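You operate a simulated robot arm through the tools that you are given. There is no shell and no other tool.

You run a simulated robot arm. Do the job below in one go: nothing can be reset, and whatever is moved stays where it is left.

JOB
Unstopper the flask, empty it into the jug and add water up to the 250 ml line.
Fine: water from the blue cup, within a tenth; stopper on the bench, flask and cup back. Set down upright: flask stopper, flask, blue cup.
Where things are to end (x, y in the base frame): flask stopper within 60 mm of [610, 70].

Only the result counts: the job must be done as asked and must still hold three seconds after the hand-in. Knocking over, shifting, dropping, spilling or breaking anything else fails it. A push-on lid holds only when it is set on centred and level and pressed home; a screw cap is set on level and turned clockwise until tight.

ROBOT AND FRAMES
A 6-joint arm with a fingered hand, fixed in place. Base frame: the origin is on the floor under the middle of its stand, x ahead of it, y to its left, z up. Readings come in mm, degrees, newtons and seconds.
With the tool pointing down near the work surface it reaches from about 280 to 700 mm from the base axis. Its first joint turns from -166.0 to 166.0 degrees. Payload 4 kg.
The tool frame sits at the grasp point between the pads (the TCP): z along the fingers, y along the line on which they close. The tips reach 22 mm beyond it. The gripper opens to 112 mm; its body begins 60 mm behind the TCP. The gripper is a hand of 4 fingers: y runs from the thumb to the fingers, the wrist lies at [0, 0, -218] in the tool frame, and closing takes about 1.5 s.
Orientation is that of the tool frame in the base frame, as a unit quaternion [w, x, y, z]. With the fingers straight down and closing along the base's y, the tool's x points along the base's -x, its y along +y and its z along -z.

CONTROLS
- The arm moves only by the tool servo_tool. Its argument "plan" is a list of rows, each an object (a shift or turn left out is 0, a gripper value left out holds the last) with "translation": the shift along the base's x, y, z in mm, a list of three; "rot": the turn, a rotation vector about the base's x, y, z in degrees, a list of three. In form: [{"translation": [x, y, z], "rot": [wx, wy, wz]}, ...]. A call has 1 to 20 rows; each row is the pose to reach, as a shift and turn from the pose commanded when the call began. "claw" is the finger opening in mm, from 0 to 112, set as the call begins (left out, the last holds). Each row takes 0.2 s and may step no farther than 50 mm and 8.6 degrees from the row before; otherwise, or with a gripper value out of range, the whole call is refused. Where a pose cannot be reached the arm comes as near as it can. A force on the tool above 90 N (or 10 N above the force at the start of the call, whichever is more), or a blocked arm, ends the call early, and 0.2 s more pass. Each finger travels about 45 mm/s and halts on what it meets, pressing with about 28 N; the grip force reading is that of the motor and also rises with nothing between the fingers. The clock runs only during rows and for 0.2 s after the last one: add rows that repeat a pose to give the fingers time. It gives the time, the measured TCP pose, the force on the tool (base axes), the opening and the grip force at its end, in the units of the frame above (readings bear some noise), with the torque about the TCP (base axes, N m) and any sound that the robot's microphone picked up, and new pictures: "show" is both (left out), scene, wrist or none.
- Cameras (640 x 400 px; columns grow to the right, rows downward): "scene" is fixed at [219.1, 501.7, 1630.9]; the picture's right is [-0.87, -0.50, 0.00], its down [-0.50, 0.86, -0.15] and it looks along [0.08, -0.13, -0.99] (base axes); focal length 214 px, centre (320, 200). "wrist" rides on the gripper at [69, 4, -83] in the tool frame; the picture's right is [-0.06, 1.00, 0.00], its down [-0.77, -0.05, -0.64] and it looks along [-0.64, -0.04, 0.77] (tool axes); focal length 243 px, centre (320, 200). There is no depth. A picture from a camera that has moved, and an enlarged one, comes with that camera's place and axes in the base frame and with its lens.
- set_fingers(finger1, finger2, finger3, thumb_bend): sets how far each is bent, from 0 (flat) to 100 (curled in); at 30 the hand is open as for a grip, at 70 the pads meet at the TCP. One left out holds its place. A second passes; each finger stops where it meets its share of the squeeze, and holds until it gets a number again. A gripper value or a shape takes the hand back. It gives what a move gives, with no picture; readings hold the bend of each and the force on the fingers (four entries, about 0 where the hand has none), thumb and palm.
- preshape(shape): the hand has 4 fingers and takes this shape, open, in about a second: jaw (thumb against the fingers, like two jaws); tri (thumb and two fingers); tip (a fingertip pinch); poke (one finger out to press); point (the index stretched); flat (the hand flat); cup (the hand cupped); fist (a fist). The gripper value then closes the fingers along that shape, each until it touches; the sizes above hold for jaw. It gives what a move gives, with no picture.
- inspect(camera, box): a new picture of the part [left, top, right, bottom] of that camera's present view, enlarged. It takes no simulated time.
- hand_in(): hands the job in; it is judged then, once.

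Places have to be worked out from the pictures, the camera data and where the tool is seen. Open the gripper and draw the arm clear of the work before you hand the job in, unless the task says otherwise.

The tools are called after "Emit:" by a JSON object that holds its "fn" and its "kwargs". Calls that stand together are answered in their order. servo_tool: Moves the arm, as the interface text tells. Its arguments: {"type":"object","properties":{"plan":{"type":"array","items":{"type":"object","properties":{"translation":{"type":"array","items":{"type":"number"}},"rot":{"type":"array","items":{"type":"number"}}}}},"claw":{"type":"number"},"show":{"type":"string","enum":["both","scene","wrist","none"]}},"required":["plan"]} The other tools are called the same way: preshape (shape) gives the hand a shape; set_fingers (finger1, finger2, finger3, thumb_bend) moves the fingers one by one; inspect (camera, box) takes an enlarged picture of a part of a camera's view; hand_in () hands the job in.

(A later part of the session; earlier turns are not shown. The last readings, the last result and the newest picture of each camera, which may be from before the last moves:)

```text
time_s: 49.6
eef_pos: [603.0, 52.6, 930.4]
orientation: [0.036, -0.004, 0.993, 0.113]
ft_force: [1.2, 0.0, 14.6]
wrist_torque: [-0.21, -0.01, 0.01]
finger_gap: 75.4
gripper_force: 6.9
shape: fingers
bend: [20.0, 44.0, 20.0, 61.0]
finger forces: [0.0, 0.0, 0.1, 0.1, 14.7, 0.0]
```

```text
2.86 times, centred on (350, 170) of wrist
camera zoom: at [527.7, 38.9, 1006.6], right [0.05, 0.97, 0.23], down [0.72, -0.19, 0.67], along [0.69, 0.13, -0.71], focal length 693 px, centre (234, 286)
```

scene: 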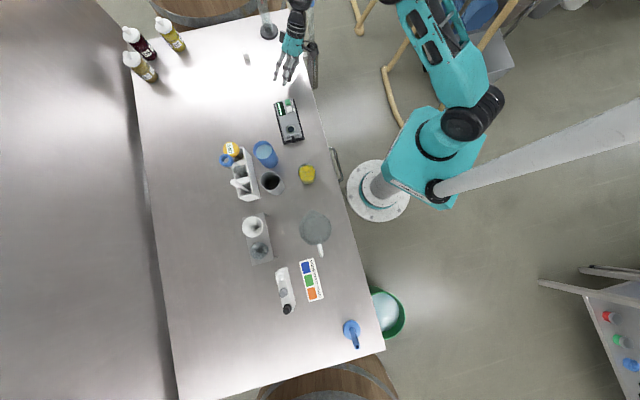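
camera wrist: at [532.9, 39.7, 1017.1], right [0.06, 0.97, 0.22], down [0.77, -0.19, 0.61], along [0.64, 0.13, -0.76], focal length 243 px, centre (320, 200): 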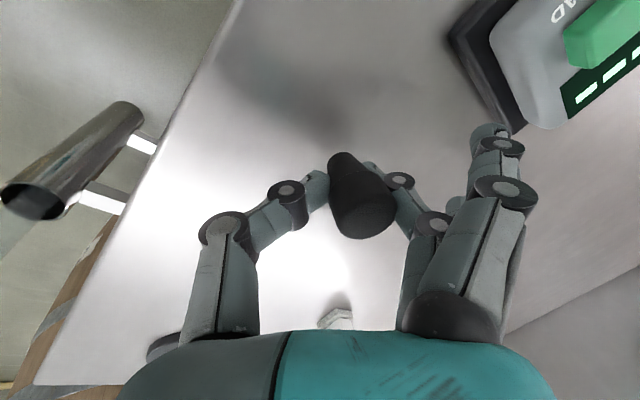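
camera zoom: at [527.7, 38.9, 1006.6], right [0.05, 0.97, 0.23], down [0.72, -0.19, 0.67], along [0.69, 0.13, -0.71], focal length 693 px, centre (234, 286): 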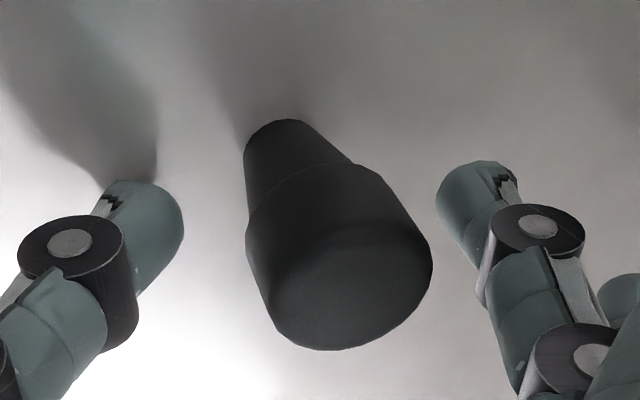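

Clear gaps on both sides; the stopper stands upright. I'll withdraw straight up.

Emit:
{"fn": "servo_tool", "kwargs": {"plan": [{"translation": [0, 0, 4]}, {"translation": [0, 0, 10]}, {"translation": [0, 0, 20]}, {"translation": [0, 0, 40]}, {"translation": [0, 0, 70]}, {"translation": [0, 0, 100]}, {"translation": [0, 0, 100]}]}}

Emit:
{"fn": "inspect", "kwargs": {"camera": "scene", "box": [240, 40, 340, 120]}}

Emit:
{"fn": "inspect", "kwargs": {"camera": "wrist", "box": [250, 60, 430, 220]}}

```text
time_s: 51.2
eef_pos: [602.6, 53.4, 1029.7]
orientation: [0.035, -0.004, 0.993, 0.113]
ft_force: [0.3, -0.7, -0.3]
wrist_torque: [-0.01, 0.01, 0.02]
finger_gap: 84.0
gripper_force: 0.0
shape: fingers
bend: [20.0, 44.0, 20.0, 57.0]
finger forces: [0.1, 0.0, 0.0, 0.0, 0.0, 0.0]
camera wrist: at [527.6, 39.0, 1106.8], right [0.05, 0.97, 0.23], down [0.72, -0.19, 0.67], along [0.69, 0.13, -0.71], focal length 243 px, centre (320, 200)
```

scene: 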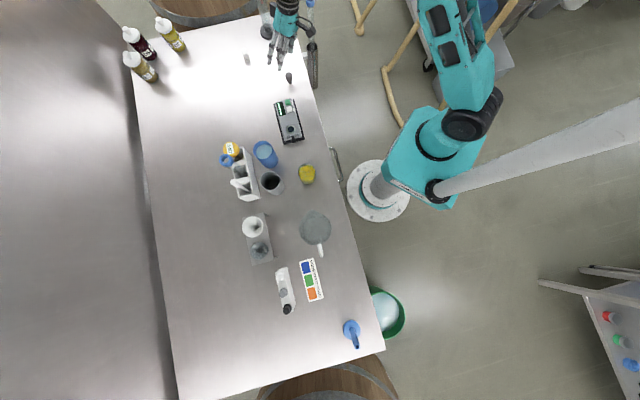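
wrist: 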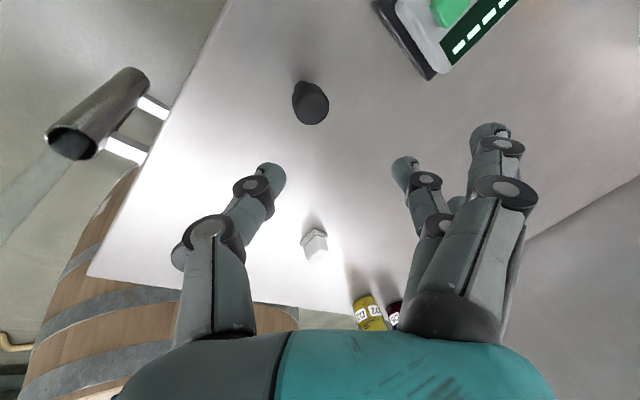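

```text
5.00 times, centred on (290, 80) of scene
camera zoom: at [219.1, 501.7, 1630.9], right [-0.87, -0.5, 0.0], down [-0.5, 0.86, -0.15], along [0.08, -0.13, -0.99], focal length 1072 px, centre (470, 800)
```

zoom: 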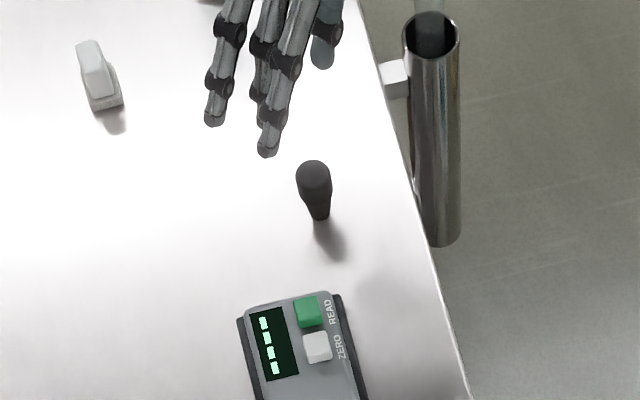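

```text
2.50 times, centred on (340, 140) of wrist
camera zoom: at [527.6, 39.0, 1106.8], right [0.05, 0.97, 0.23], down [0.72, -0.19, 0.67], along [0.69, 0.13, -0.71], focal length 606 px, centre (270, 350)
```

zoom: 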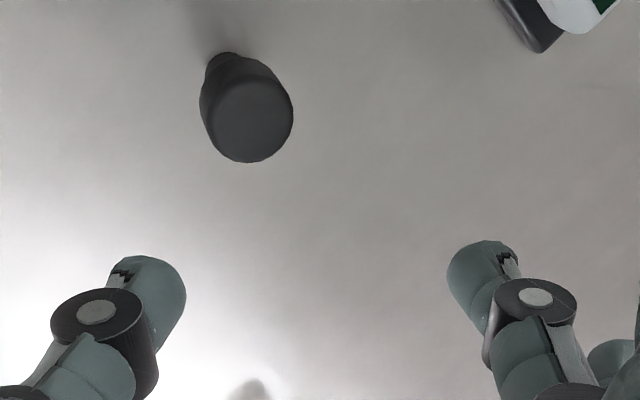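

The stopper stands upright at about (599, 76), within tolerance. Next I'll level the hand, open it in jaw shape and move to free space, to prepare a horizontal side grasp of the flask (tool pointing +y, camera on top).

Emit:
{"fn": "servo_tool", "kwargs": {"plan": [{"translation": [-10, 10, 25], "rot": [-6.5, 2, -0.2]}, {"translation": [-40, 20, 45], "rot": [-13, 4, -0.45]}, {"translation": [-75, 40, 60], "rot": [-13, 4, -0.45]}, {"translation": [-115, 60, 70], "rot": [-13, 4, -0.45]}, {"translation": [-155, 80, 70], "rot": [-13, 4, -0.45]}, {"translation": [-195, 90, 70], "rot": [-13, 4, -0.45]}, {"translation": [-200, 90, 70], "rot": [-13, 4, -0.45]}], "claw": 112, "show": "none"}}

Emit:
{"fn": "servo_tool", "kwargs": {"plan": [{"rot": [0, 0, -8]}, {"rot": [0, 0, -16]}, {"rot": [0, 0, -24]}, {"rot": [0, 0, -32]}, {"rot": [0, 0, -40]}, {"rot": [0, 0, -48]}, {"rot": [0, 0, -56]}, {"rot": [0, 0, -64]}, {"rot": [0, 0, -72]}, {"rot": [0, 0, -81]}, {"rot": [0, 0, -90]}, {"rot": [0, 0, -90]}], "show": "both"}}

```text
time_s: 52.8
eef_pos: [402.9, 145.5, 1099.5]
orientation: [0.0, 0.0, 1.0, 0.0]
ft_force: [1.1, -1.0, 0.3]
wrist_torque: [-0.02, 0.05, -0.02]
finger_gap: 112.0
gripper_force: 0.0
shape: jaw
bend: [30.0, 30.0, 30.0, 30.0]
finger forces: [0.1, 0.0, 0.0, 0.0, 0.1, 0.0]
```

```text
refused: row 10 steps farther than a row can; nothing moved
```

The hand is level again at (402, 144, 1100). The yaw call had a step above 8.6°, so I'll resend it with smaller steps.

Emit:
{"fn": "servo_tool", "kwargs": {"plan": [{"rot": [0, 0, -8]}, {"rot": [0, 0, -16]}, {"rot": [0, 0, -24]}, {"rot": [0, 0, -32]}, {"rot": [0, 0, -40]}, {"rot": [0, 0, -48]}, {"rot": [0, 0, -56]}, {"rot": [0, 0, -64]}, {"rot": [0, 0, -72]}, {"rot": [0, 0, -80]}, {"rot": [0, 0, -86]}, {"rot": [0, 0, -90]}, {"rot": [0, 0, -90]}], "show": "both"}}

```text
time_s: 55.6
eef_pos: [402.9, 143.5, 1098.7]
orientation: [0.0, 0.708, 0.706, -0.001]
ft_force: [0.5, -0.2, -0.3]
wrist_torque: [-0.01, -0.01, -0.02]
finger_gap: 111.9
gripper_force: 0.0
shape: jaw
bend: [30.0, 30.0, 30.0, 30.0]
finger forces: [0.0, 0.0, 0.0, 0.0, 0.1, 0.0]
camera wrist: at [406.5, 213.1, 1182.3], right [1.0, -0.06, 0.0], down [-0.05, -0.77, 0.64], along [-0.04, -0.64, -0.77], focal length 243 px, centre (320, 200)
```

scene: 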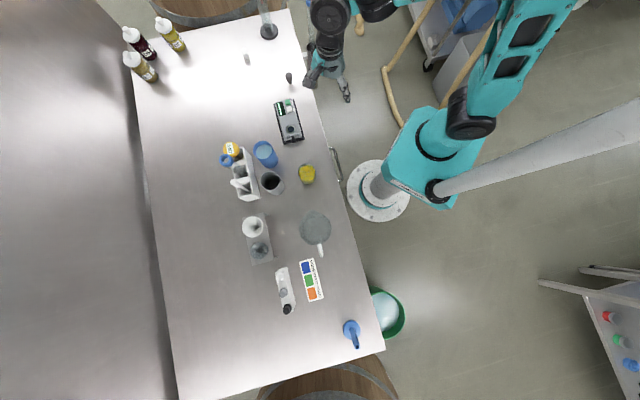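
wrist: 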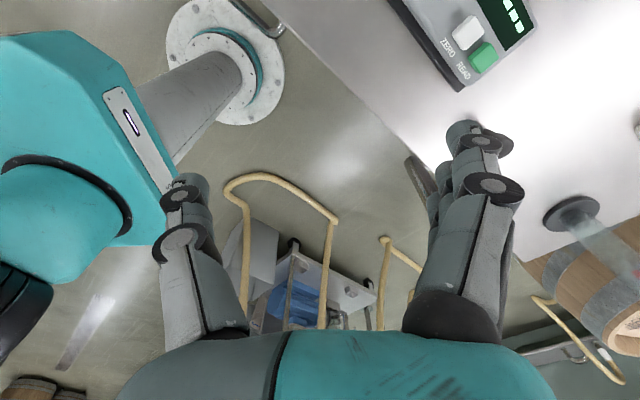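

Yaw done; camera now on the +y side. Now I'll pitch the tool up +90° about base x so it points along +y, shifting slightly to +y to keep comfortable reach.

Emit:
{"fn": "servo_tool", "kwargs": {"plan": [{"translation": [0, 5, 0], "rot": [8, 0, 0]}, {"translation": [0, 10, 0], "rot": [16, 0, 0]}, {"translation": [0, 15, 0], "rot": [24, 0, 0]}, {"translation": [0, 20, 0], "rot": [32, 0, 0]}, {"translation": [0, 25, 0], "rot": [40, 0, 0]}, {"translation": [0, 30, 0], "rot": [48, 0, 0]}, {"translation": [0, 35, 0], "rot": [56, 0, 0]}, {"translation": [0, 40, 0], "rot": [64, 0, 0]}, {"translation": [0, 45, 0], "rot": [72, 0, 0]}, {"translation": [0, 50, 0], "rot": [80, 0, 0]}, {"translation": [0, 55, 0], "rot": [86, 0, 0]}, {"translation": [0, 60, 0], "rot": [90, 0, 0]}, {"translation": [0, 60, 0], "rot": [90, 0, 0]}], "show": "both"}}

```text
time_s: 58.4
eef_pos: [400.0, 194.5, 1099.1]
orientation: [-0.452, 0.544, 0.543, 0.454]
ft_force: [0.4, -1.1, 0.1]
wrist_torque: [0.05, 0.0, 0.0]
finger_gap: 112.1
gripper_force: 0.1
shape: jaw
bend: [30.0, 30.0, 30.0, 30.0]
finger forces: [0.0, 0.1, 0.0, 0.0, 0.1, 0.0]
out of reach, approached as far as the arm can: row 11, 12, 13
camera wrist: at [405.5, 125.9, 1182.8], right [1.0, -0.02, -0.06], down [-0.05, -0.77, -0.64], along [-0.04, 0.64, -0.77], focal length 243 px, centre (320, 200)
```

scene: 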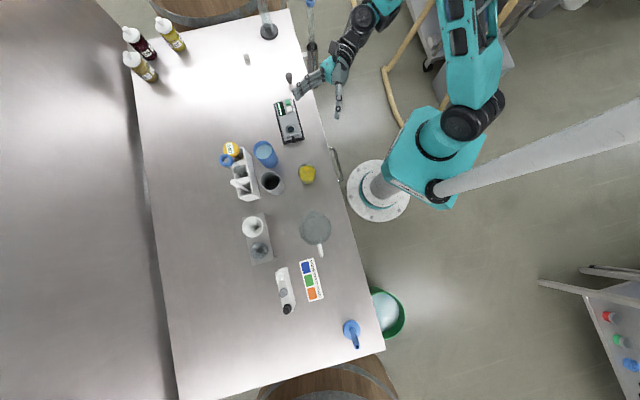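
wrist: 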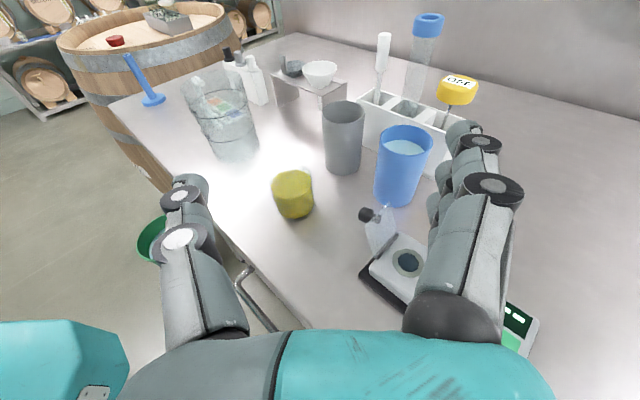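

The tool is now about 10° below horizontal, pointing +y, with a nice upright view. I'll zoom on the flask, jug and cups.

Emit:
{"fn": "inspect", "kwargs": {"camera": "wrist", "box": [250, 90, 450, 230]}}

Emit:
{"fn": "inspect", "kwargs": {"camera": "wrist", "box": [160, 50, 300, 180]}}

```text
2.86 times, centred on (350, 160) of wrist
camera zoom: at [405.5, 125.9, 1182.8], right [1.0, -0.02, -0.06], down [-0.05, -0.77, -0.64], along [-0.04, 0.64, -0.77], focal length 693 px, centre (234, 314)
```

zoom: 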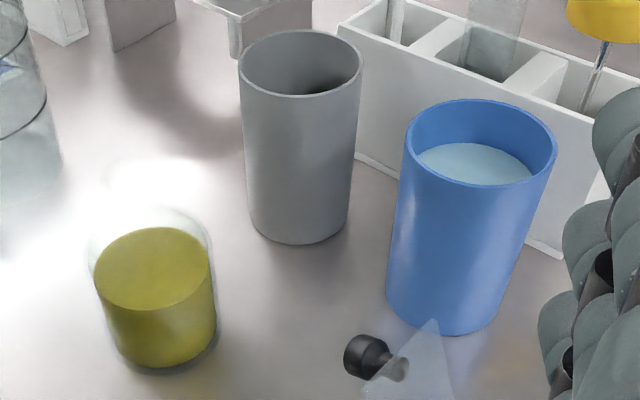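

```text
3.08 times, centred on (230, 115) of wrist
camera zoom: at [405.5, 125.9, 1182.8], right [1.0, -0.02, -0.06], down [-0.05, -0.77, -0.64], along [-0.04, 0.64, -0.77], focal length 746 px, centre (597, 462)
```

zoom: 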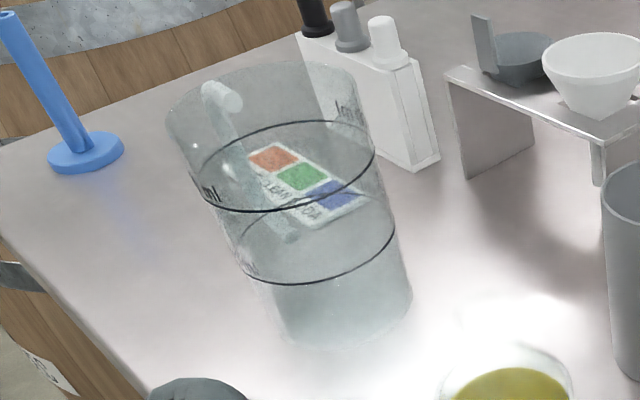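

Flask base is at about (352, 354), liquid surface ~z 950 (≈110 ml); jug centre about (236, 499), rim z ≈1027, the lower ring (250 ml) at z ≈944. I'll move to a pre-grasp pose in front of the flask.

Emit:
{"fn": "servo_tool", "kwargs": {"plan": [{"translation": [-15, 15, -15]}, {"translation": [-30, 30, -35]}, {"translation": [-49, 45, -60]}, {"translation": [-49, 50, -95]}, {"translation": [-49, 50, -125]}, {"translation": [-49, 50, -125]}], "claw": 112}}

Emit:
{"fn": "inspect", "kwargs": {"camera": "wrist", "box": [220, 80, 420, 280]}}

```text
time_s: 59.8
eef_pos: [352.9, 243.2, 976.2]
orientation: [-0.451, 0.544, 0.543, 0.454]
ft_force: [0.1, -0.1, 0.3]
wrist_torque: [0.01, 0.06, 0.01]
finger_gap: 111.8
gripper_force: 0.1
shape: jaw
bend: [30.0, 30.0, 30.0, 30.0]
finger forces: [0.0, 0.0, 0.0, 0.1, 0.0, 0.1]
camera wrist: at [357.0, 175.1, 1059.1], right [1.0, -0.02, -0.06], down [-0.05, -0.77, -0.64], along [-0.04, 0.64, -0.77], focal length 243 px, centre (320, 200)
```

scene: 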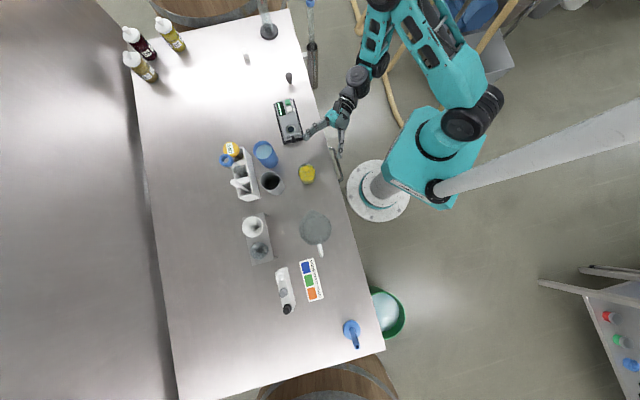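
wrist: 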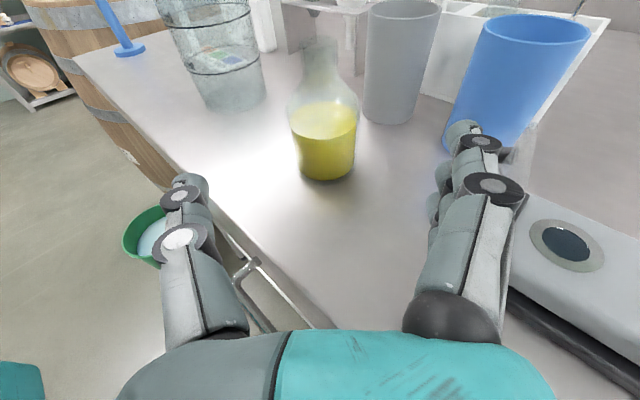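

```text
2.00 times, centred on (320, 180) of wrist
camera zoom: at [357.0, 175.1, 1059.1], right [1.0, -0.02, -0.06], down [-0.05, -0.77, -0.64], along [-0.04, 0.64, -0.77], focal length 485 px, centre (320, 240)
```

zoom: 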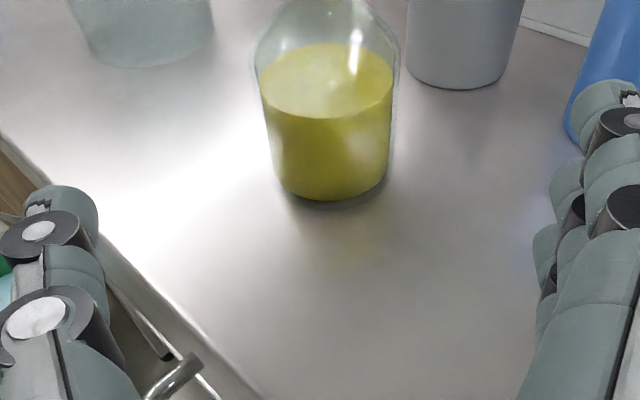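

The flask's shape is clear now: cylindrical body, shoulder and narrow neck. Let me zoom on it and on the right-hand clearance to the instrument.

Emit:
{"fn": "inspect", "kwargs": {"camera": "wrist", "box": [260, 20, 400, 200]}}

Emit:
{"fn": "inspect", "kwargs": {"camera": "wrist", "box": [400, 100, 640, 400]}}

Emit:
{"fn": "inspect", "kwargs": {"camera": "scene", "box": [260, 80, 360, 190]}}

```text
2.22 times, centred on (330, 110) of wrist
camera zoom: at [357.0, 175.1, 1059.1], right [1.0, -0.02, -0.06], down [-0.05, -0.77, -0.64], along [-0.04, 0.64, -0.77], focal length 539 px, centre (298, 400)
```

zoom: 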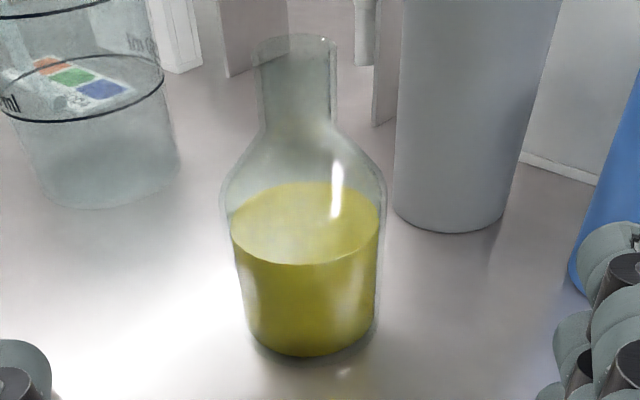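

```text
1.33 times, centred on (520, 250) of wrist
camera zoom: at [357.0, 175.1, 1059.1], right [1.0, -0.02, -0.06], down [-0.05, -0.77, -0.64], along [-0.04, 0.64, -0.77], focal length 324 px, centre (53, 133)
```

zoom: 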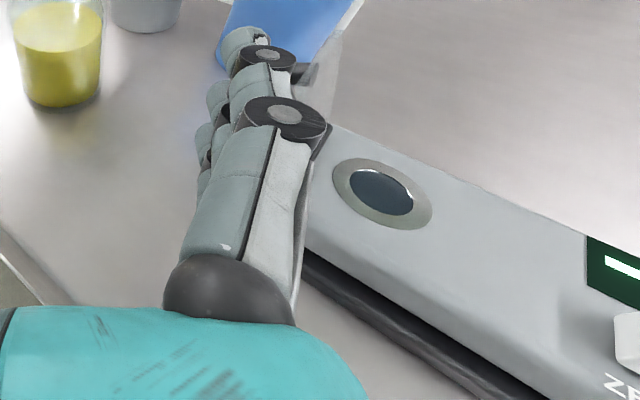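

```text
3.64 times, centred on (310, 135) of scene
camera zoom: at [219.1, 501.7, 1630.9], right [-0.87, -0.5, 0.0], down [-0.5, 0.86, -0.15], along [0.08, -0.13, -0.99], focal length 780 px, centre (356, 436)
```

zoom: 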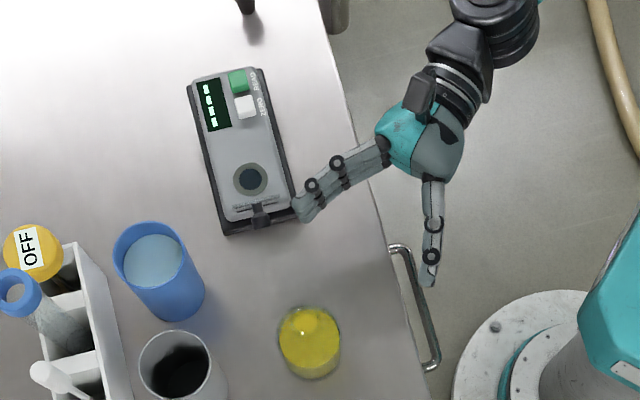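

Flask body spans z 898–960 (Ø≈58), neck Ø≈25 with mouth at z ≈1005. I'll narrow the opening to 85 mm to clear the instrument and approach in line with the body at z ≈938.

Emit:
{"fn": "servo_tool", "kwargs": {"plan": [{"translation": [0, 0, 0]}, {"translation": [0, 0, 0]}, {"translation": [0, 10, -15]}, {"translation": [0, 20, -28]}, {"translation": [0, 35, -38]}, {"translation": [0, 55, -38]}, {"translation": [0, 55, -38]}], "claw": 85}}

Emit:
{"fn": "inspect", "kwargs": {"camera": "wrist", "box": [180, 60, 460, 260]}}

Emit:
{"fn": "inspect", "kwargs": {"camera": "scene", "box": [260, 110, 360, 190]}}

```text
time_s: 61.4
eef_pos: [353.3, 299.4, 936.6]
orientation: [-0.452, 0.544, 0.541, 0.455]
ft_force: [-0.5, -0.1, 0.3]
wrist_torque: [0.01, 0.0, 0.01]
finger_gap: 85.1
gripper_force: 0.0
shape: jaw
bend: [63.0, 63.0, 63.0, 59.0]
finger forces: [0.0, 0.1, 0.0, 0.0, 0.0, 0.2]
camera wrist: at [357.3, 230.9, 1019.9], right [1.0, -0.02, -0.06], down [-0.05, -0.77, -0.64], along [-0.04, 0.64, -0.77], focal length 243 px, centre (320, 200)
```

scene: 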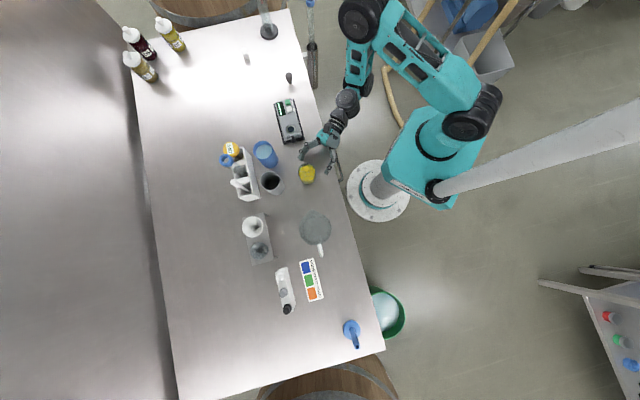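
wrist: 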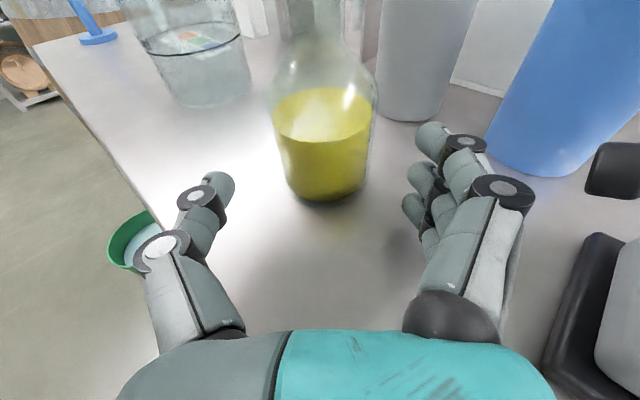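

```text
2.00 times, centred on (320, 160) of wrist
camera zoom: at [357.3, 230.9, 1019.9], right [1.0, -0.02, -0.06], down [-0.05, -0.77, -0.64], along [-0.04, 0.64, -0.77], focal length 485 px, centre (320, 280)
```

zoom: 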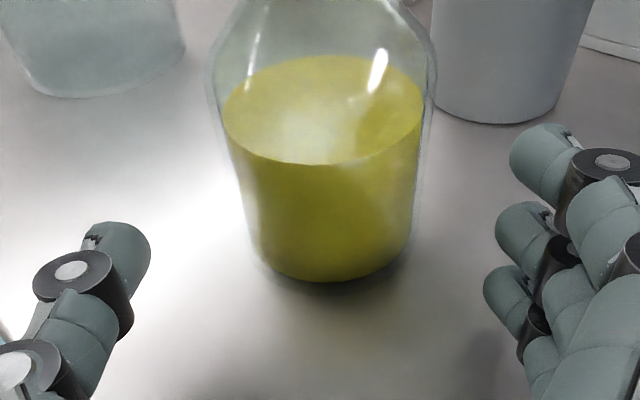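

```text
5.00 times, centred on (310, 150) of scene
camera zoom: at [219.1, 501.7, 1630.9], right [-0.87, -0.5, 0.0], down [-0.5, 0.86, -0.15], along [0.08, -0.13, -0.99], focal length 1072 px, centre (370, 450)
```

zoom: 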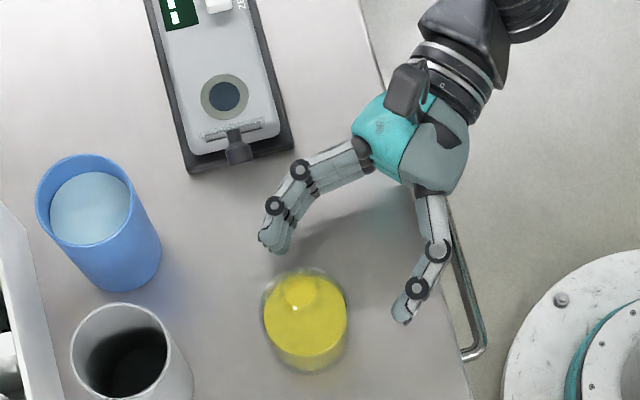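

The flask is centred in the hand's view, at about (355, 353). I'll advance 54 mm along +y so the pads straddle the body, then close gently.

Emit:
{"fn": "servo_tool", "kwargs": {"plan": [{"translation": [1, 15, 0]}, {"translation": [2, 30, 0]}, {"translation": [2, 43, 0]}, {"translation": [2, 53, 0]}, {"translation": [2, 53, 0]}]}}

Emit:
{"fn": "inspect", "kwargs": {"camera": "wrist", "box": [180, 60, 460, 260]}}

Emit:
{"fn": "inspect", "kwargs": {"camera": "scene", "box": [260, 110, 360, 190]}}

```text
time_s: 62.6
eef_pos: [354.9, 352.3, 936.4]
orientation: [-0.451, 0.544, 0.542, 0.454]
ft_force: [0.2, -0.5, 0.7]
wrist_torque: [0.0, 0.0, 0.02]
finger_gap: 85.1
gripper_force: 0.1
shape: jaw
bend: [63.0, 63.0, 63.0, 59.0]
finger forces: [0.0, 0.0, 0.0, 0.0, 0.0, 0.0]
camera wrist: at [358.7, 284.1, 1019.7], right [1.0, -0.02, -0.06], down [-0.05, -0.77, -0.64], along [-0.04, 0.64, -0.77], focal length 243 px, centre (320, 200)
```

scene: 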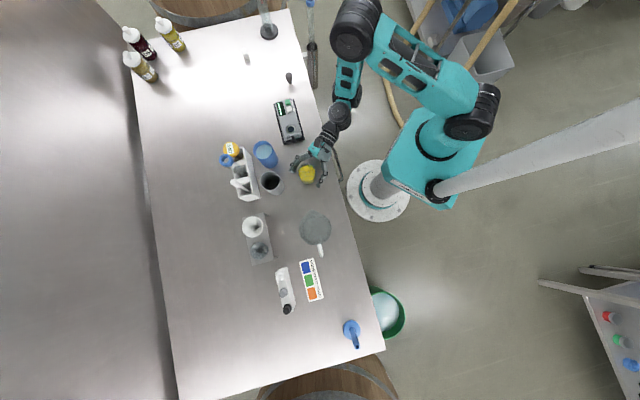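
wrist: 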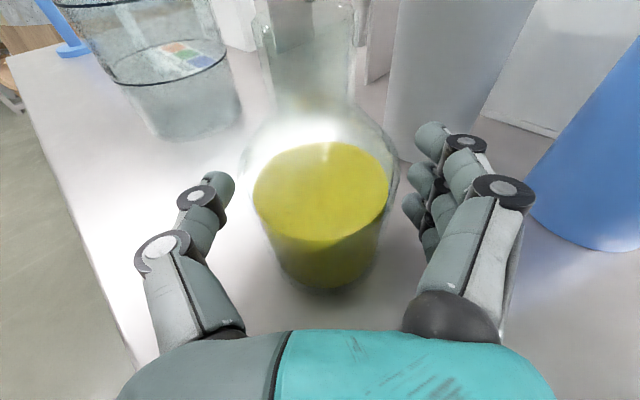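

```text
2.00 times, centred on (320, 160) of wrist
camera zoom: at [358.7, 284.1, 1019.7], right [1.0, -0.02, -0.06], down [-0.05, -0.77, -0.64], along [-0.04, 0.64, -0.77], focal length 485 px, centre (320, 280)
```

zoom: 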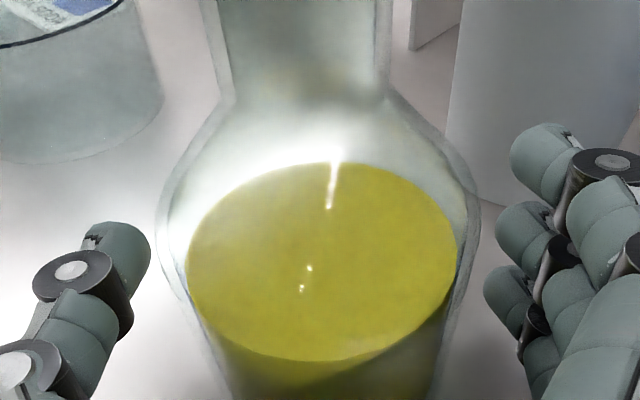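

```text
5.00 times, centred on (310, 150) of scene
camera zoom: at [219.1, 501.7, 1630.9], right [-0.87, -0.5, 0.0], down [-0.5, 0.86, -0.15], along [0.08, -0.13, -0.99], focal length 1072 px, centre (370, 450)
```

zoom: 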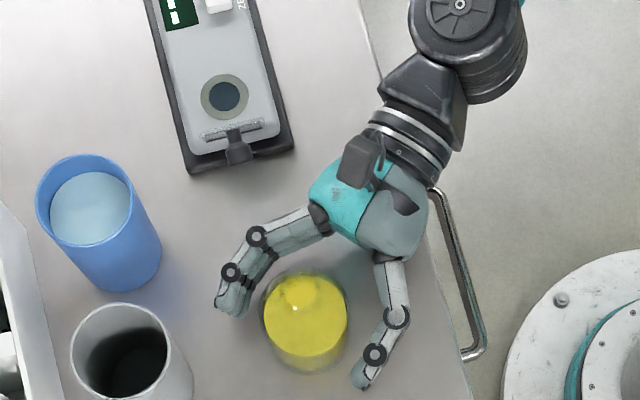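

The body is between thumb and fingers with margin on both sides. Closing now.

Emit:
{"fn": "servo_tool", "kwargs": {"plan": [{"translation": [0, 0, 0]}, {"translation": [0, 0, 0]}, {"translation": [0, 0, 0]}, {"translation": [0, 0, 0]}, {"translation": [0, 0, 0]}], "claw": 40}}

Emit:
{"fn": "inspect", "kwargs": {"camera": "wrist", "box": [180, 60, 460, 260]}}

Emit:
{"fn": "inspect", "kwargs": {"camera": "scene", "box": [260, 110, 360, 190]}}

```text
time_s: 63.8
eef_pos: [354.6, 352.1, 936.6]
orientation: [-0.451, 0.544, 0.542, 0.454]
ft_force: [0.1, 0.7, -0.3]
wrist_torque: [-0.07, -0.02, 0.0]
finger_gap: 45.8
gripper_force: 28.6
shape: jaw
bend: [74.0, 73.0, 73.0, 71.0]
finger forces: [7.5, 7.6, 8.5, 0.0, 26.3, 0.0]
camera wrist: at [358.6, 284.0, 1019.7], right [1.0, -0.02, -0.06], down [-0.05, -0.77, -0.64], along [-0.04, 0.64, -0.77], focal length 243 px, centre (320, 200)
```

scene: 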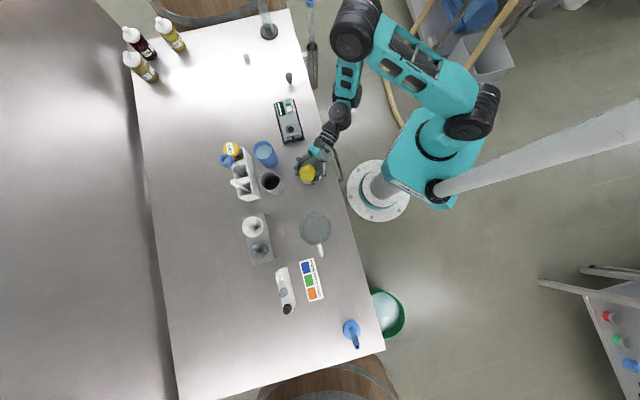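
wrist: 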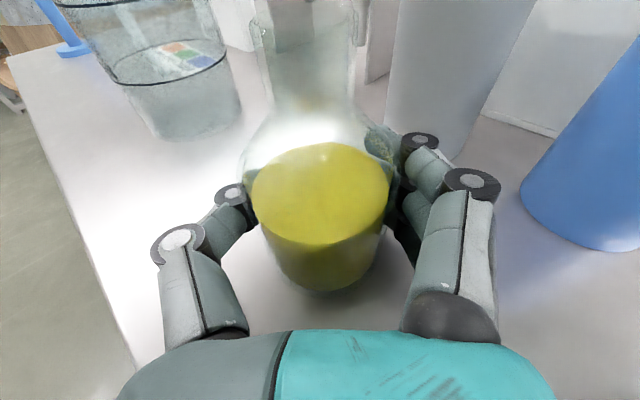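

```text
2.00 times, centred on (320, 160) of wrist
camera zoom: at [358.6, 284.0, 1019.7], right [1.0, -0.02, -0.06], down [-0.05, -0.77, -0.64], along [-0.04, 0.64, -0.77], focal length 485 px, centre (320, 280)
```

zoom: 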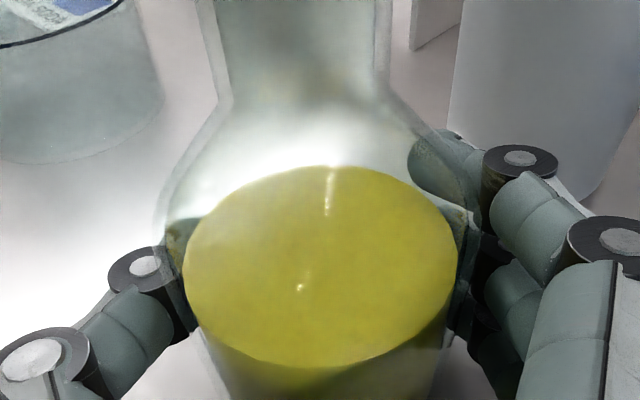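

```text
5.00 times, centred on (310, 150) of scene
camera zoom: at [219.1, 501.7, 1630.9], right [-0.87, -0.5, 0.0], down [-0.5, 0.86, -0.15], along [0.08, -0.13, -0.99], focal length 1072 px, centre (370, 450)
```

zoom: 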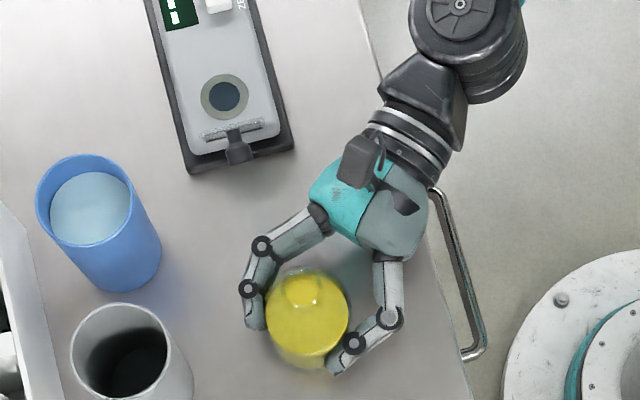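

Solid grip (thumb 26 N against three fingers) without moving the flask. Before pouring for real I want to verify the pour motion is reachable, so I'll release, back out and rehearse with the empty hand.

Emit:
{"fn": "servo_tool", "kwargs": {"plan": [{"translation": [0, 0, 0]}, {"translation": [0, 0, 0]}, {"translation": [0, 0, 0]}, {"translation": [0, 0, 0]}], "claw": 85, "show": "none"}}

Emit:
{"fn": "servo_tool", "kwargs": {"plan": [{"translation": [0, -15, 0]}, {"translation": [0, -40, 0]}, {"translation": [0, -65, 0]}, {"translation": [0, -85, 20]}, {"translation": [0, -85, 60]}, {"translation": [0, -85, 105]}, {"translation": [0, -85, 150]}, {"translation": [0, -85, 150]}]}}

Emit:
{"fn": "inspect", "kwargs": {"camera": "wrist", "box": [180, 40, 460, 240]}}

```text
time_s: 64.8
eef_pos: [353.8, 351.5, 936.8]
orientation: [-0.452, 0.544, 0.542, 0.454]
ft_force: [0.1, -0.4, -0.3]
wrist_torque: [0.01, -0.01, -0.01]
finger_gap: 84.9
gripper_force: 0.0
shape: jaw
bend: [63.0, 63.0, 63.0, 59.0]
finger forces: [0.0, 0.0, 0.1, 0.0, 0.0, 0.0]
```

```text
time_s: 66.6
eef_pos: [354.8, 265.3, 1085.0]
orientation: [-0.452, 0.544, 0.542, 0.454]
ft_force: [0.9, -0.1, 0.2]
wrist_torque: [-0.01, -0.01, 0.01]
finger_gap: 84.7
gripper_force: 0.0
shape: jaw
bend: [63.0, 63.0, 63.0, 59.0]
finger forces: [0.0, 0.0, 0.0, 0.0, 0.0, 0.0]
camera wrist: at [359.3, 197.5, 1169.0], right [1.0, -0.02, -0.06], down [-0.05, -0.77, -0.64], along [-0.04, 0.64, -0.77], focal length 243 px, centre (320, 200)
```

scene: 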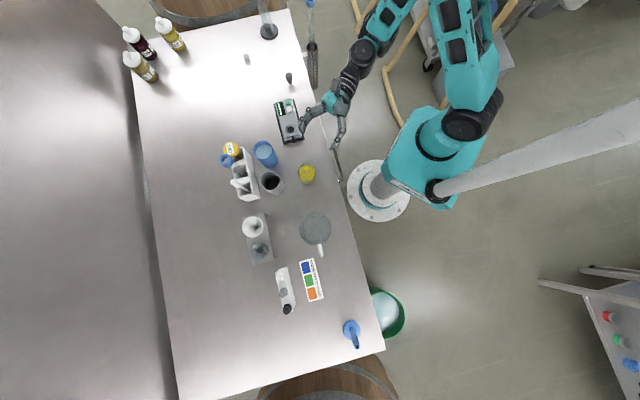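
wrist: 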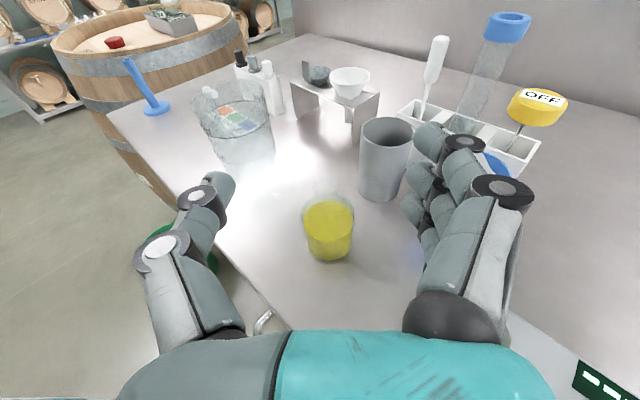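

```text
2.00 times, centred on (320, 140) of wrist
camera zoom: at [359.3, 197.5, 1169.0], right [1.0, -0.02, -0.06], down [-0.05, -0.77, -0.64], along [-0.04, 0.64, -0.77], focal length 485 px, centre (320, 320)
```

zoom: 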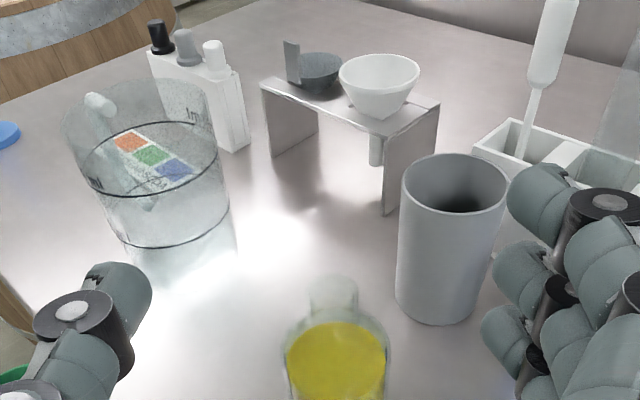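

Now rehearsing: I'll move the empty hand to the pour position beside the jug at about (305, 495, 1115), then test the sideways roll about base y.

Emit:
{"fn": "servo_tool", "kwargs": {"plan": [{"translation": [-8, 30, 20]}, {"translation": [-16, 65, 29]}, {"translation": [-24, 105, 29]}, {"translation": [-32, 145, 29]}, {"translation": [-40, 185, 29]}, {"translation": [-50, 215, 29]}, {"translation": [-50, 229, 29]}, {"translation": [-50, 229, 29]}], "show": "none"}}

Emit:
{"fn": "servo_tool", "kwargs": {"plan": [{"rot": [0, -8, 0]}, {"rot": [0, -16, 0]}, {"rot": [0, -24, 0]}, {"rot": [0, -32, 0]}, {"rot": [0, -40, 0]}, {"rot": [0, -48, 0]}, {"rot": [0, -56, 0]}, {"rot": [0, -64, 0]}, {"rot": [0, -72, 0]}, {"rot": [0, -80, 0]}, {"rot": [0, -88, 0]}, {"rot": [0, -88, 0]}]}}

```text
time_s: 68.4
eef_pos: [303.8, 496.2, 1115.9]
orientation: [-0.451, 0.544, 0.543, 0.453]
ft_force: [-0.1, -0.2, 0.0]
wrist_torque: [0.0, -0.02, 0.01]
finger_gap: 84.7
gripper_force: 0.0
shape: jaw
bend: [63.0, 63.0, 63.0, 59.0]
finger forces: [0.1, 0.0, 0.0, 0.0, 0.1, 0.0]
```

```text
time_s: 71.0
eef_pos: [303.6, 496.3, 1115.4]
orientation: [0.052, 0.076, 0.704, 0.704]
ft_force: [0.3, -0.4, -0.7]
wrist_torque: [-0.01, 0.0, 0.0]
finger_gap: 84.9
gripper_force: 0.0
shape: jaw
bend: [63.0, 63.0, 63.0, 59.0]
finger forces: [0.0, 0.0, 0.0, 0.0, 0.0, 0.1]
camera wrist: at [221.7, 427.0, 1122.0], right [0.1, -0.02, 1.0], down [0.63, -0.77, -0.07], along [0.77, 0.64, -0.06], focal length 243 px, centre (320, 200)
```

scene: 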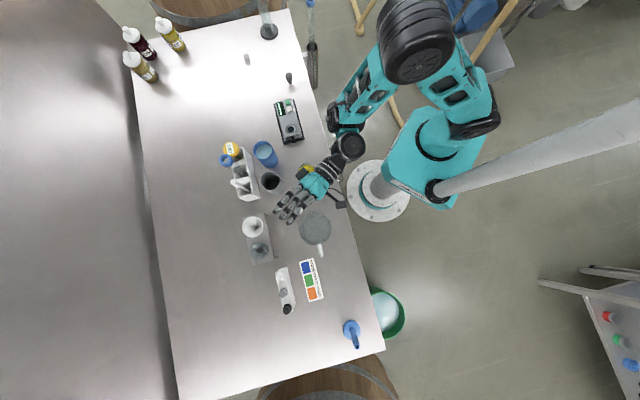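
wrist: 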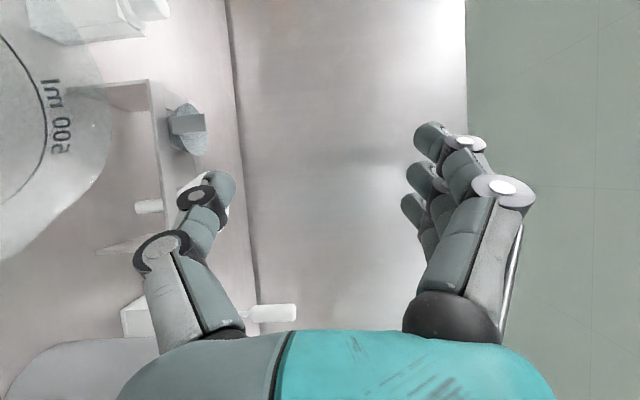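

The roll to −88° works fine. I'll continue the rehearsal to −136°.

Emit:
{"fn": "servo_tool", "kwargs": {"plan": [{"rot": [0, -8, 0]}, {"rot": [0, -16, 0]}, {"rot": [0, -24, 0]}, {"rot": [0, -32, 0]}, {"rot": [0, -40, 0]}, {"rot": [0, -48, 0]}, {"rot": [0, -48, 0]}]}}

Emit:
{"fn": "inspect", "kwargs": {"camera": "scene", "box": [260, 140, 380, 260]}}

```text
time_s: 72.6
eef_pos: [317.8, 524.5, 1137.2]
orientation: [0.333, -0.218, 0.623, 0.673]
ft_force: [0.5, 0.0, -1.2]
wrist_torque: [0.01, 0.02, -0.02]
finger_gap: 84.7
gripper_force: 0.1
shape: jaw
bend: [63.0, 63.0, 63.0, 59.0]
finger forces: [0.0, 0.0, 0.0, 0.1, 0.1, 0.0]
out of reach, approached as far as the arm can: row 3, 4, 5, 6, 7
camera wrist: at [257.6, 455.1, 1080.4], right [-0.68, -0.01, 0.74], down [0.48, -0.77, 0.43], along [0.56, 0.64, 0.52], focal length 243 px, centre (320, 200)
```

scene: 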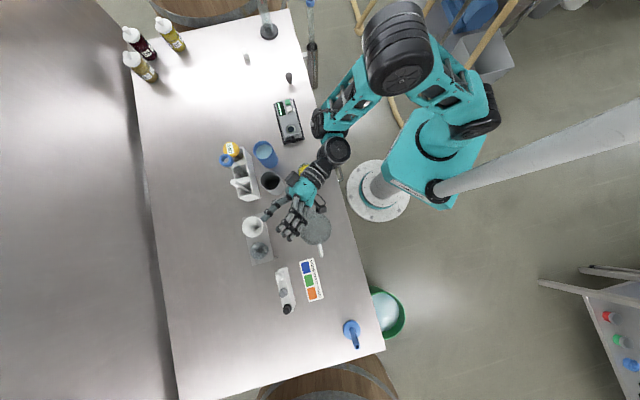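
wrist: 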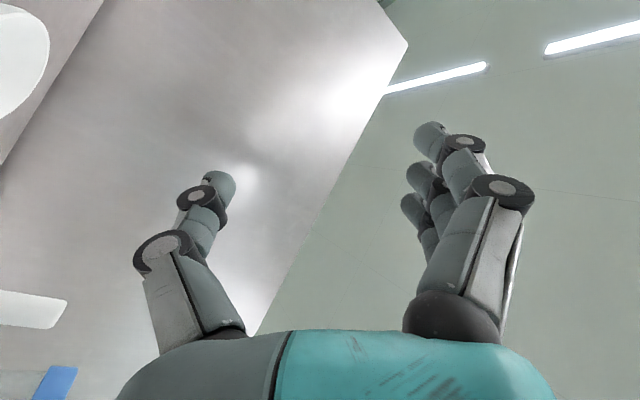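

```text
3.33 times, centred on (320, 200) of scene
camera zoom: at [219.1, 501.7, 1630.9], right [-0.87, -0.5, 0.0], down [-0.5, 0.86, -0.15], along [0.08, -0.13, -0.99], focal length 715 px, centre (320, 200)
```

zoom: 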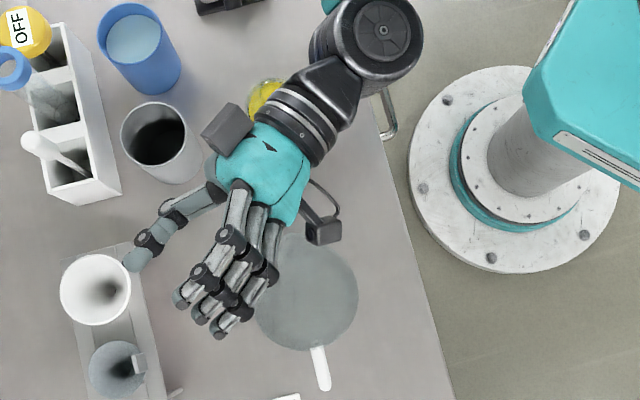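

The roll is exact to −104° but beyond that the arm drifts (to 318, 524), so a pure sideways roll isn't ideal here. I'll roll back to level and then rehearse a forward-pitch pour (toward +y) instead.

Emit:
{"fn": "servo_tool", "kwargs": {"plan": [{"translation": [-2, -4, 0], "rot": [0, 8, 0]}, {"translation": [-5, -8, 0], "rot": [0, 16, 0]}, {"translation": [-8, -14, 0], "rot": [0, 24, 0]}, {"translation": [-10, -20, 0], "rot": [0, 32, 0]}, {"translation": [-14, -28, 0], "rot": [0, 40, 0]}, {"translation": [-14, -28, 0], "rot": [0, 48, 0]}, {"translation": [-14, -28, 0], "rot": [0, 56, 0]}, {"translation": [-14, -28, 0], "rot": [0, 64, 0]}, {"translation": [-14, -28, 0], "rot": [0, 72, 0]}, {"translation": [-14, -28, 0], "rot": [0, 80, 0]}, {"translation": [-14, -28, 0], "rot": [0, 88, 0]}, {"translation": [-14, -28, 0], "rot": [0, 96, 0]}, {"translation": [-14, -28, 0], "rot": [0, 104, 0]}, {"translation": [-14, -28, 0], "rot": [0, 112, 0]}, {"translation": [-14, -28, 0], "rot": [0, 120, 0]}, {"translation": [-14, -28, 0], "rot": [0, 128, 0]}, {"translation": [-14, -28, 0], "rot": [0, 136, 0]}, {"translation": [-14, -28, 0], "rot": [0, 136, 0]}], "show": "none"}}

Emit:
{"fn": "servo_tool", "kwargs": {"plan": [{"translation": [-15, -10, 0]}, {"translation": [-30, -25, 0]}, {"translation": [-45, -45, 0]}, {"translation": [-60, -66, 0]}, {"translation": [-68, -70, 0]}, {"translation": [-68, -70, 0]}], "show": "wrist"}}

```text
time_s: 76.4
eef_pos: [303.6, 494.0, 1137.2]
orientation: [-0.452, 0.544, 0.541, 0.454]
ft_force: [-0.1, -0.9, 0.1]
wrist_torque: [-0.01, -0.02, -0.01]
finger_gap: 84.7
gripper_force: 0.0
shape: jaw
bend: [63.0, 63.0, 63.0, 59.0]
finger forces: [0.0, 0.0, 0.0, 0.0, 0.0, 0.0]
```

```text
time_s: 77.8
eef_pos: [236.7, 423.6, 1137.2]
orientation: [-0.451, 0.545, 0.542, 0.454]
ft_force: [0.7, 0.5, 0.3]
wrist_torque: [0.0, -0.01, 0.04]
finger_gap: 84.7
gripper_force: 0.2
shape: jaw
bend: [63.0, 63.0, 63.0, 59.0]
finger forces: [0.0, 0.1, 0.1, 0.0, 0.0, 0.0]
camera wrist: at [240.8, 355.4, 1221.0], right [1.0, -0.02, -0.06], down [-0.05, -0.77, -0.64], along [-0.04, 0.64, -0.77], focal length 243 px, centre (320, 200)
```

wrist: 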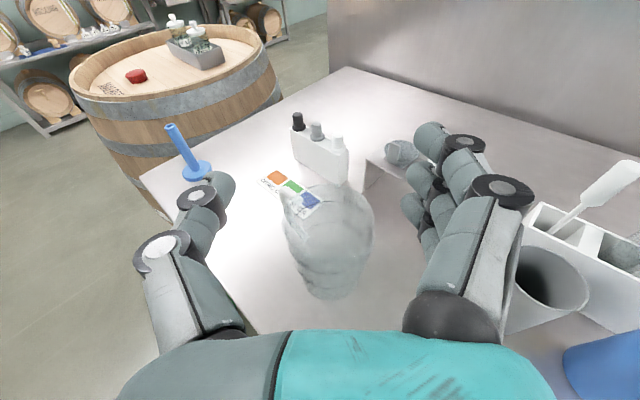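

In this pose the jug is straight ahead. I'll rehearse the forward pitch (rotation about −x) in place with the empty hand to see how far it goes.

Emit:
{"fn": "servo_tool", "kwargs": {"plan": [{"rot": [-8, 0, 0]}, {"rot": [-16, 0, 0]}, {"rot": [-24, 0, 0]}, {"rot": [-32, 0, 0]}, {"rot": [-40, 0, 0]}, {"rot": [-48, 0, 0]}, {"rot": [-56, 0, 0]}, {"rot": [-64, 0, 0]}, {"rot": [-72, 0, 0]}, {"rot": [-80, 0, 0]}, {"rot": [-88, 0, 0]}, {"rot": [-96, 0, 0]}, {"rot": [-104, 0, 0]}, {"rot": [-112, 0, 0]}, {"rot": [-120, 0, 0]}, {"rot": [-128, 0, 0]}, {"rot": [-128, 0, 0]}], "show": "both"}}

```text
time_s: 81.4
eef_pos: [197.9, 373.6, 1085.6]
orientation: [0.29, 0.645, 0.645, -0.289]
ft_force: [0.2, 0.4, -0.9]
wrist_torque: [0.0, 0.02, -0.03]
finger_gap: 85.0
gripper_force: 0.1
shape: jaw
bend: [63.0, 63.0, 63.0, 59.0]
finger forces: [0.1, 0.1, 0.0, 0.0, 0.0, 0.0]
out of reach, approached as far as the arm can: row 12, 13, 14, 15, 16, 17
camera wrist: at [202.4, 482.3, 1089.4], right [1.0, -0.04, 0.05], down [-0.05, -0.03, 1.0], along [-0.04, -1.0, -0.03], focal length 243 px, centre (320, 200)
```

scene: 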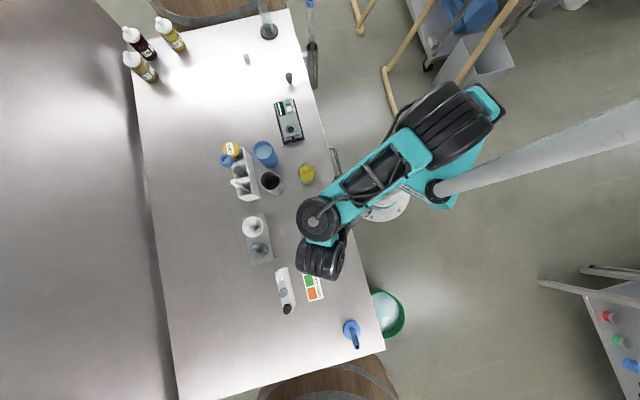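
wrist: 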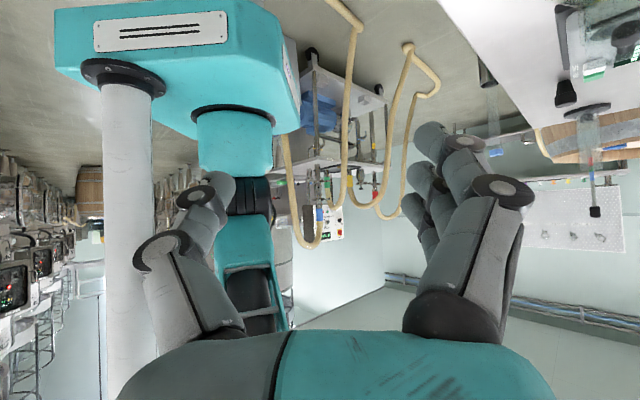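

Forward pitch toward +y pulls the arm back at −128° (wrist too far out). I'll test pouring in a tangential direction instead: yaw this pitched pose +64° while moving beside the jug.

Emit:
{"fn": "servo_tool", "kwargs": {"plan": [{"translation": [5, 5, 15], "rot": [0, 0, 8]}, {"translation": [15, 20, 29], "rot": [0, 0, 16]}, {"translation": [27, 35, 29], "rot": [0, 0, 24]}, {"translation": [39, 50, 29], "rot": [0, 0, 32]}, {"translation": [51, 65, 29], "rot": [0, 0, 40]}, {"translation": [63, 80, 29], "rot": [0, 0, 48]}, {"translation": [75, 93, 29], "rot": [0, 0, 56]}, {"translation": [85, 103, 29], "rot": [0, 0, 64]}, {"translation": [85, 103, 29], "rot": [0, 0, 64]}], "show": "both"}}

```text
time_s: 83.4
eef_pos: [274.6, 501.2, 1127.9]
orientation: [0.211, 0.219, 0.951, -0.05]
ft_force: [0.2, 0.3, 0.2]
wrist_torque: [-0.02, 0.0, 0.08]
finger_gap: 84.6
gripper_force: 0.2
shape: jaw
bend: [63.0, 63.0, 63.0, 59.0]
finger forces: [0.0, 0.1, 0.0, 0.1, 0.0, 0.0]
out of reach, approached as far as the arm can: row 1, 2, 3, 4, 5, 6, 7, 8, 9
camera wrist: at [189.1, 548.9, 1173.9], right [0.49, 0.87, 0.02], down [0.36, -0.23, 0.91], along [0.8, -0.43, -0.42], focal length 243 px, centre (320, 200)
```

scene: 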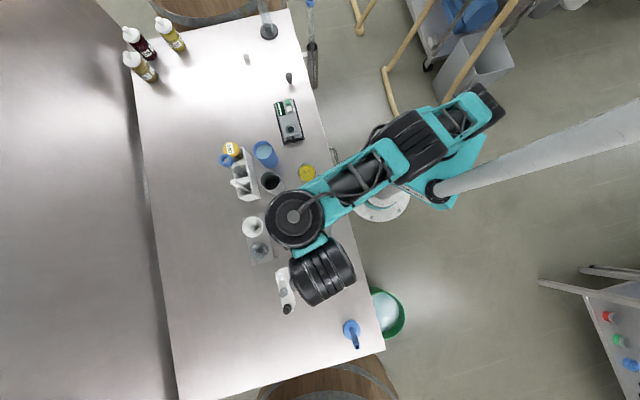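
wrist: 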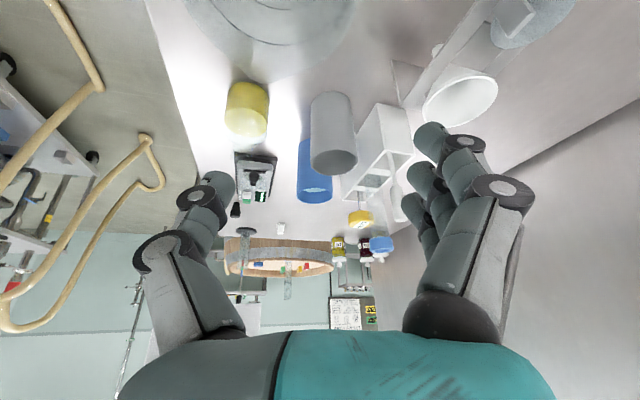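

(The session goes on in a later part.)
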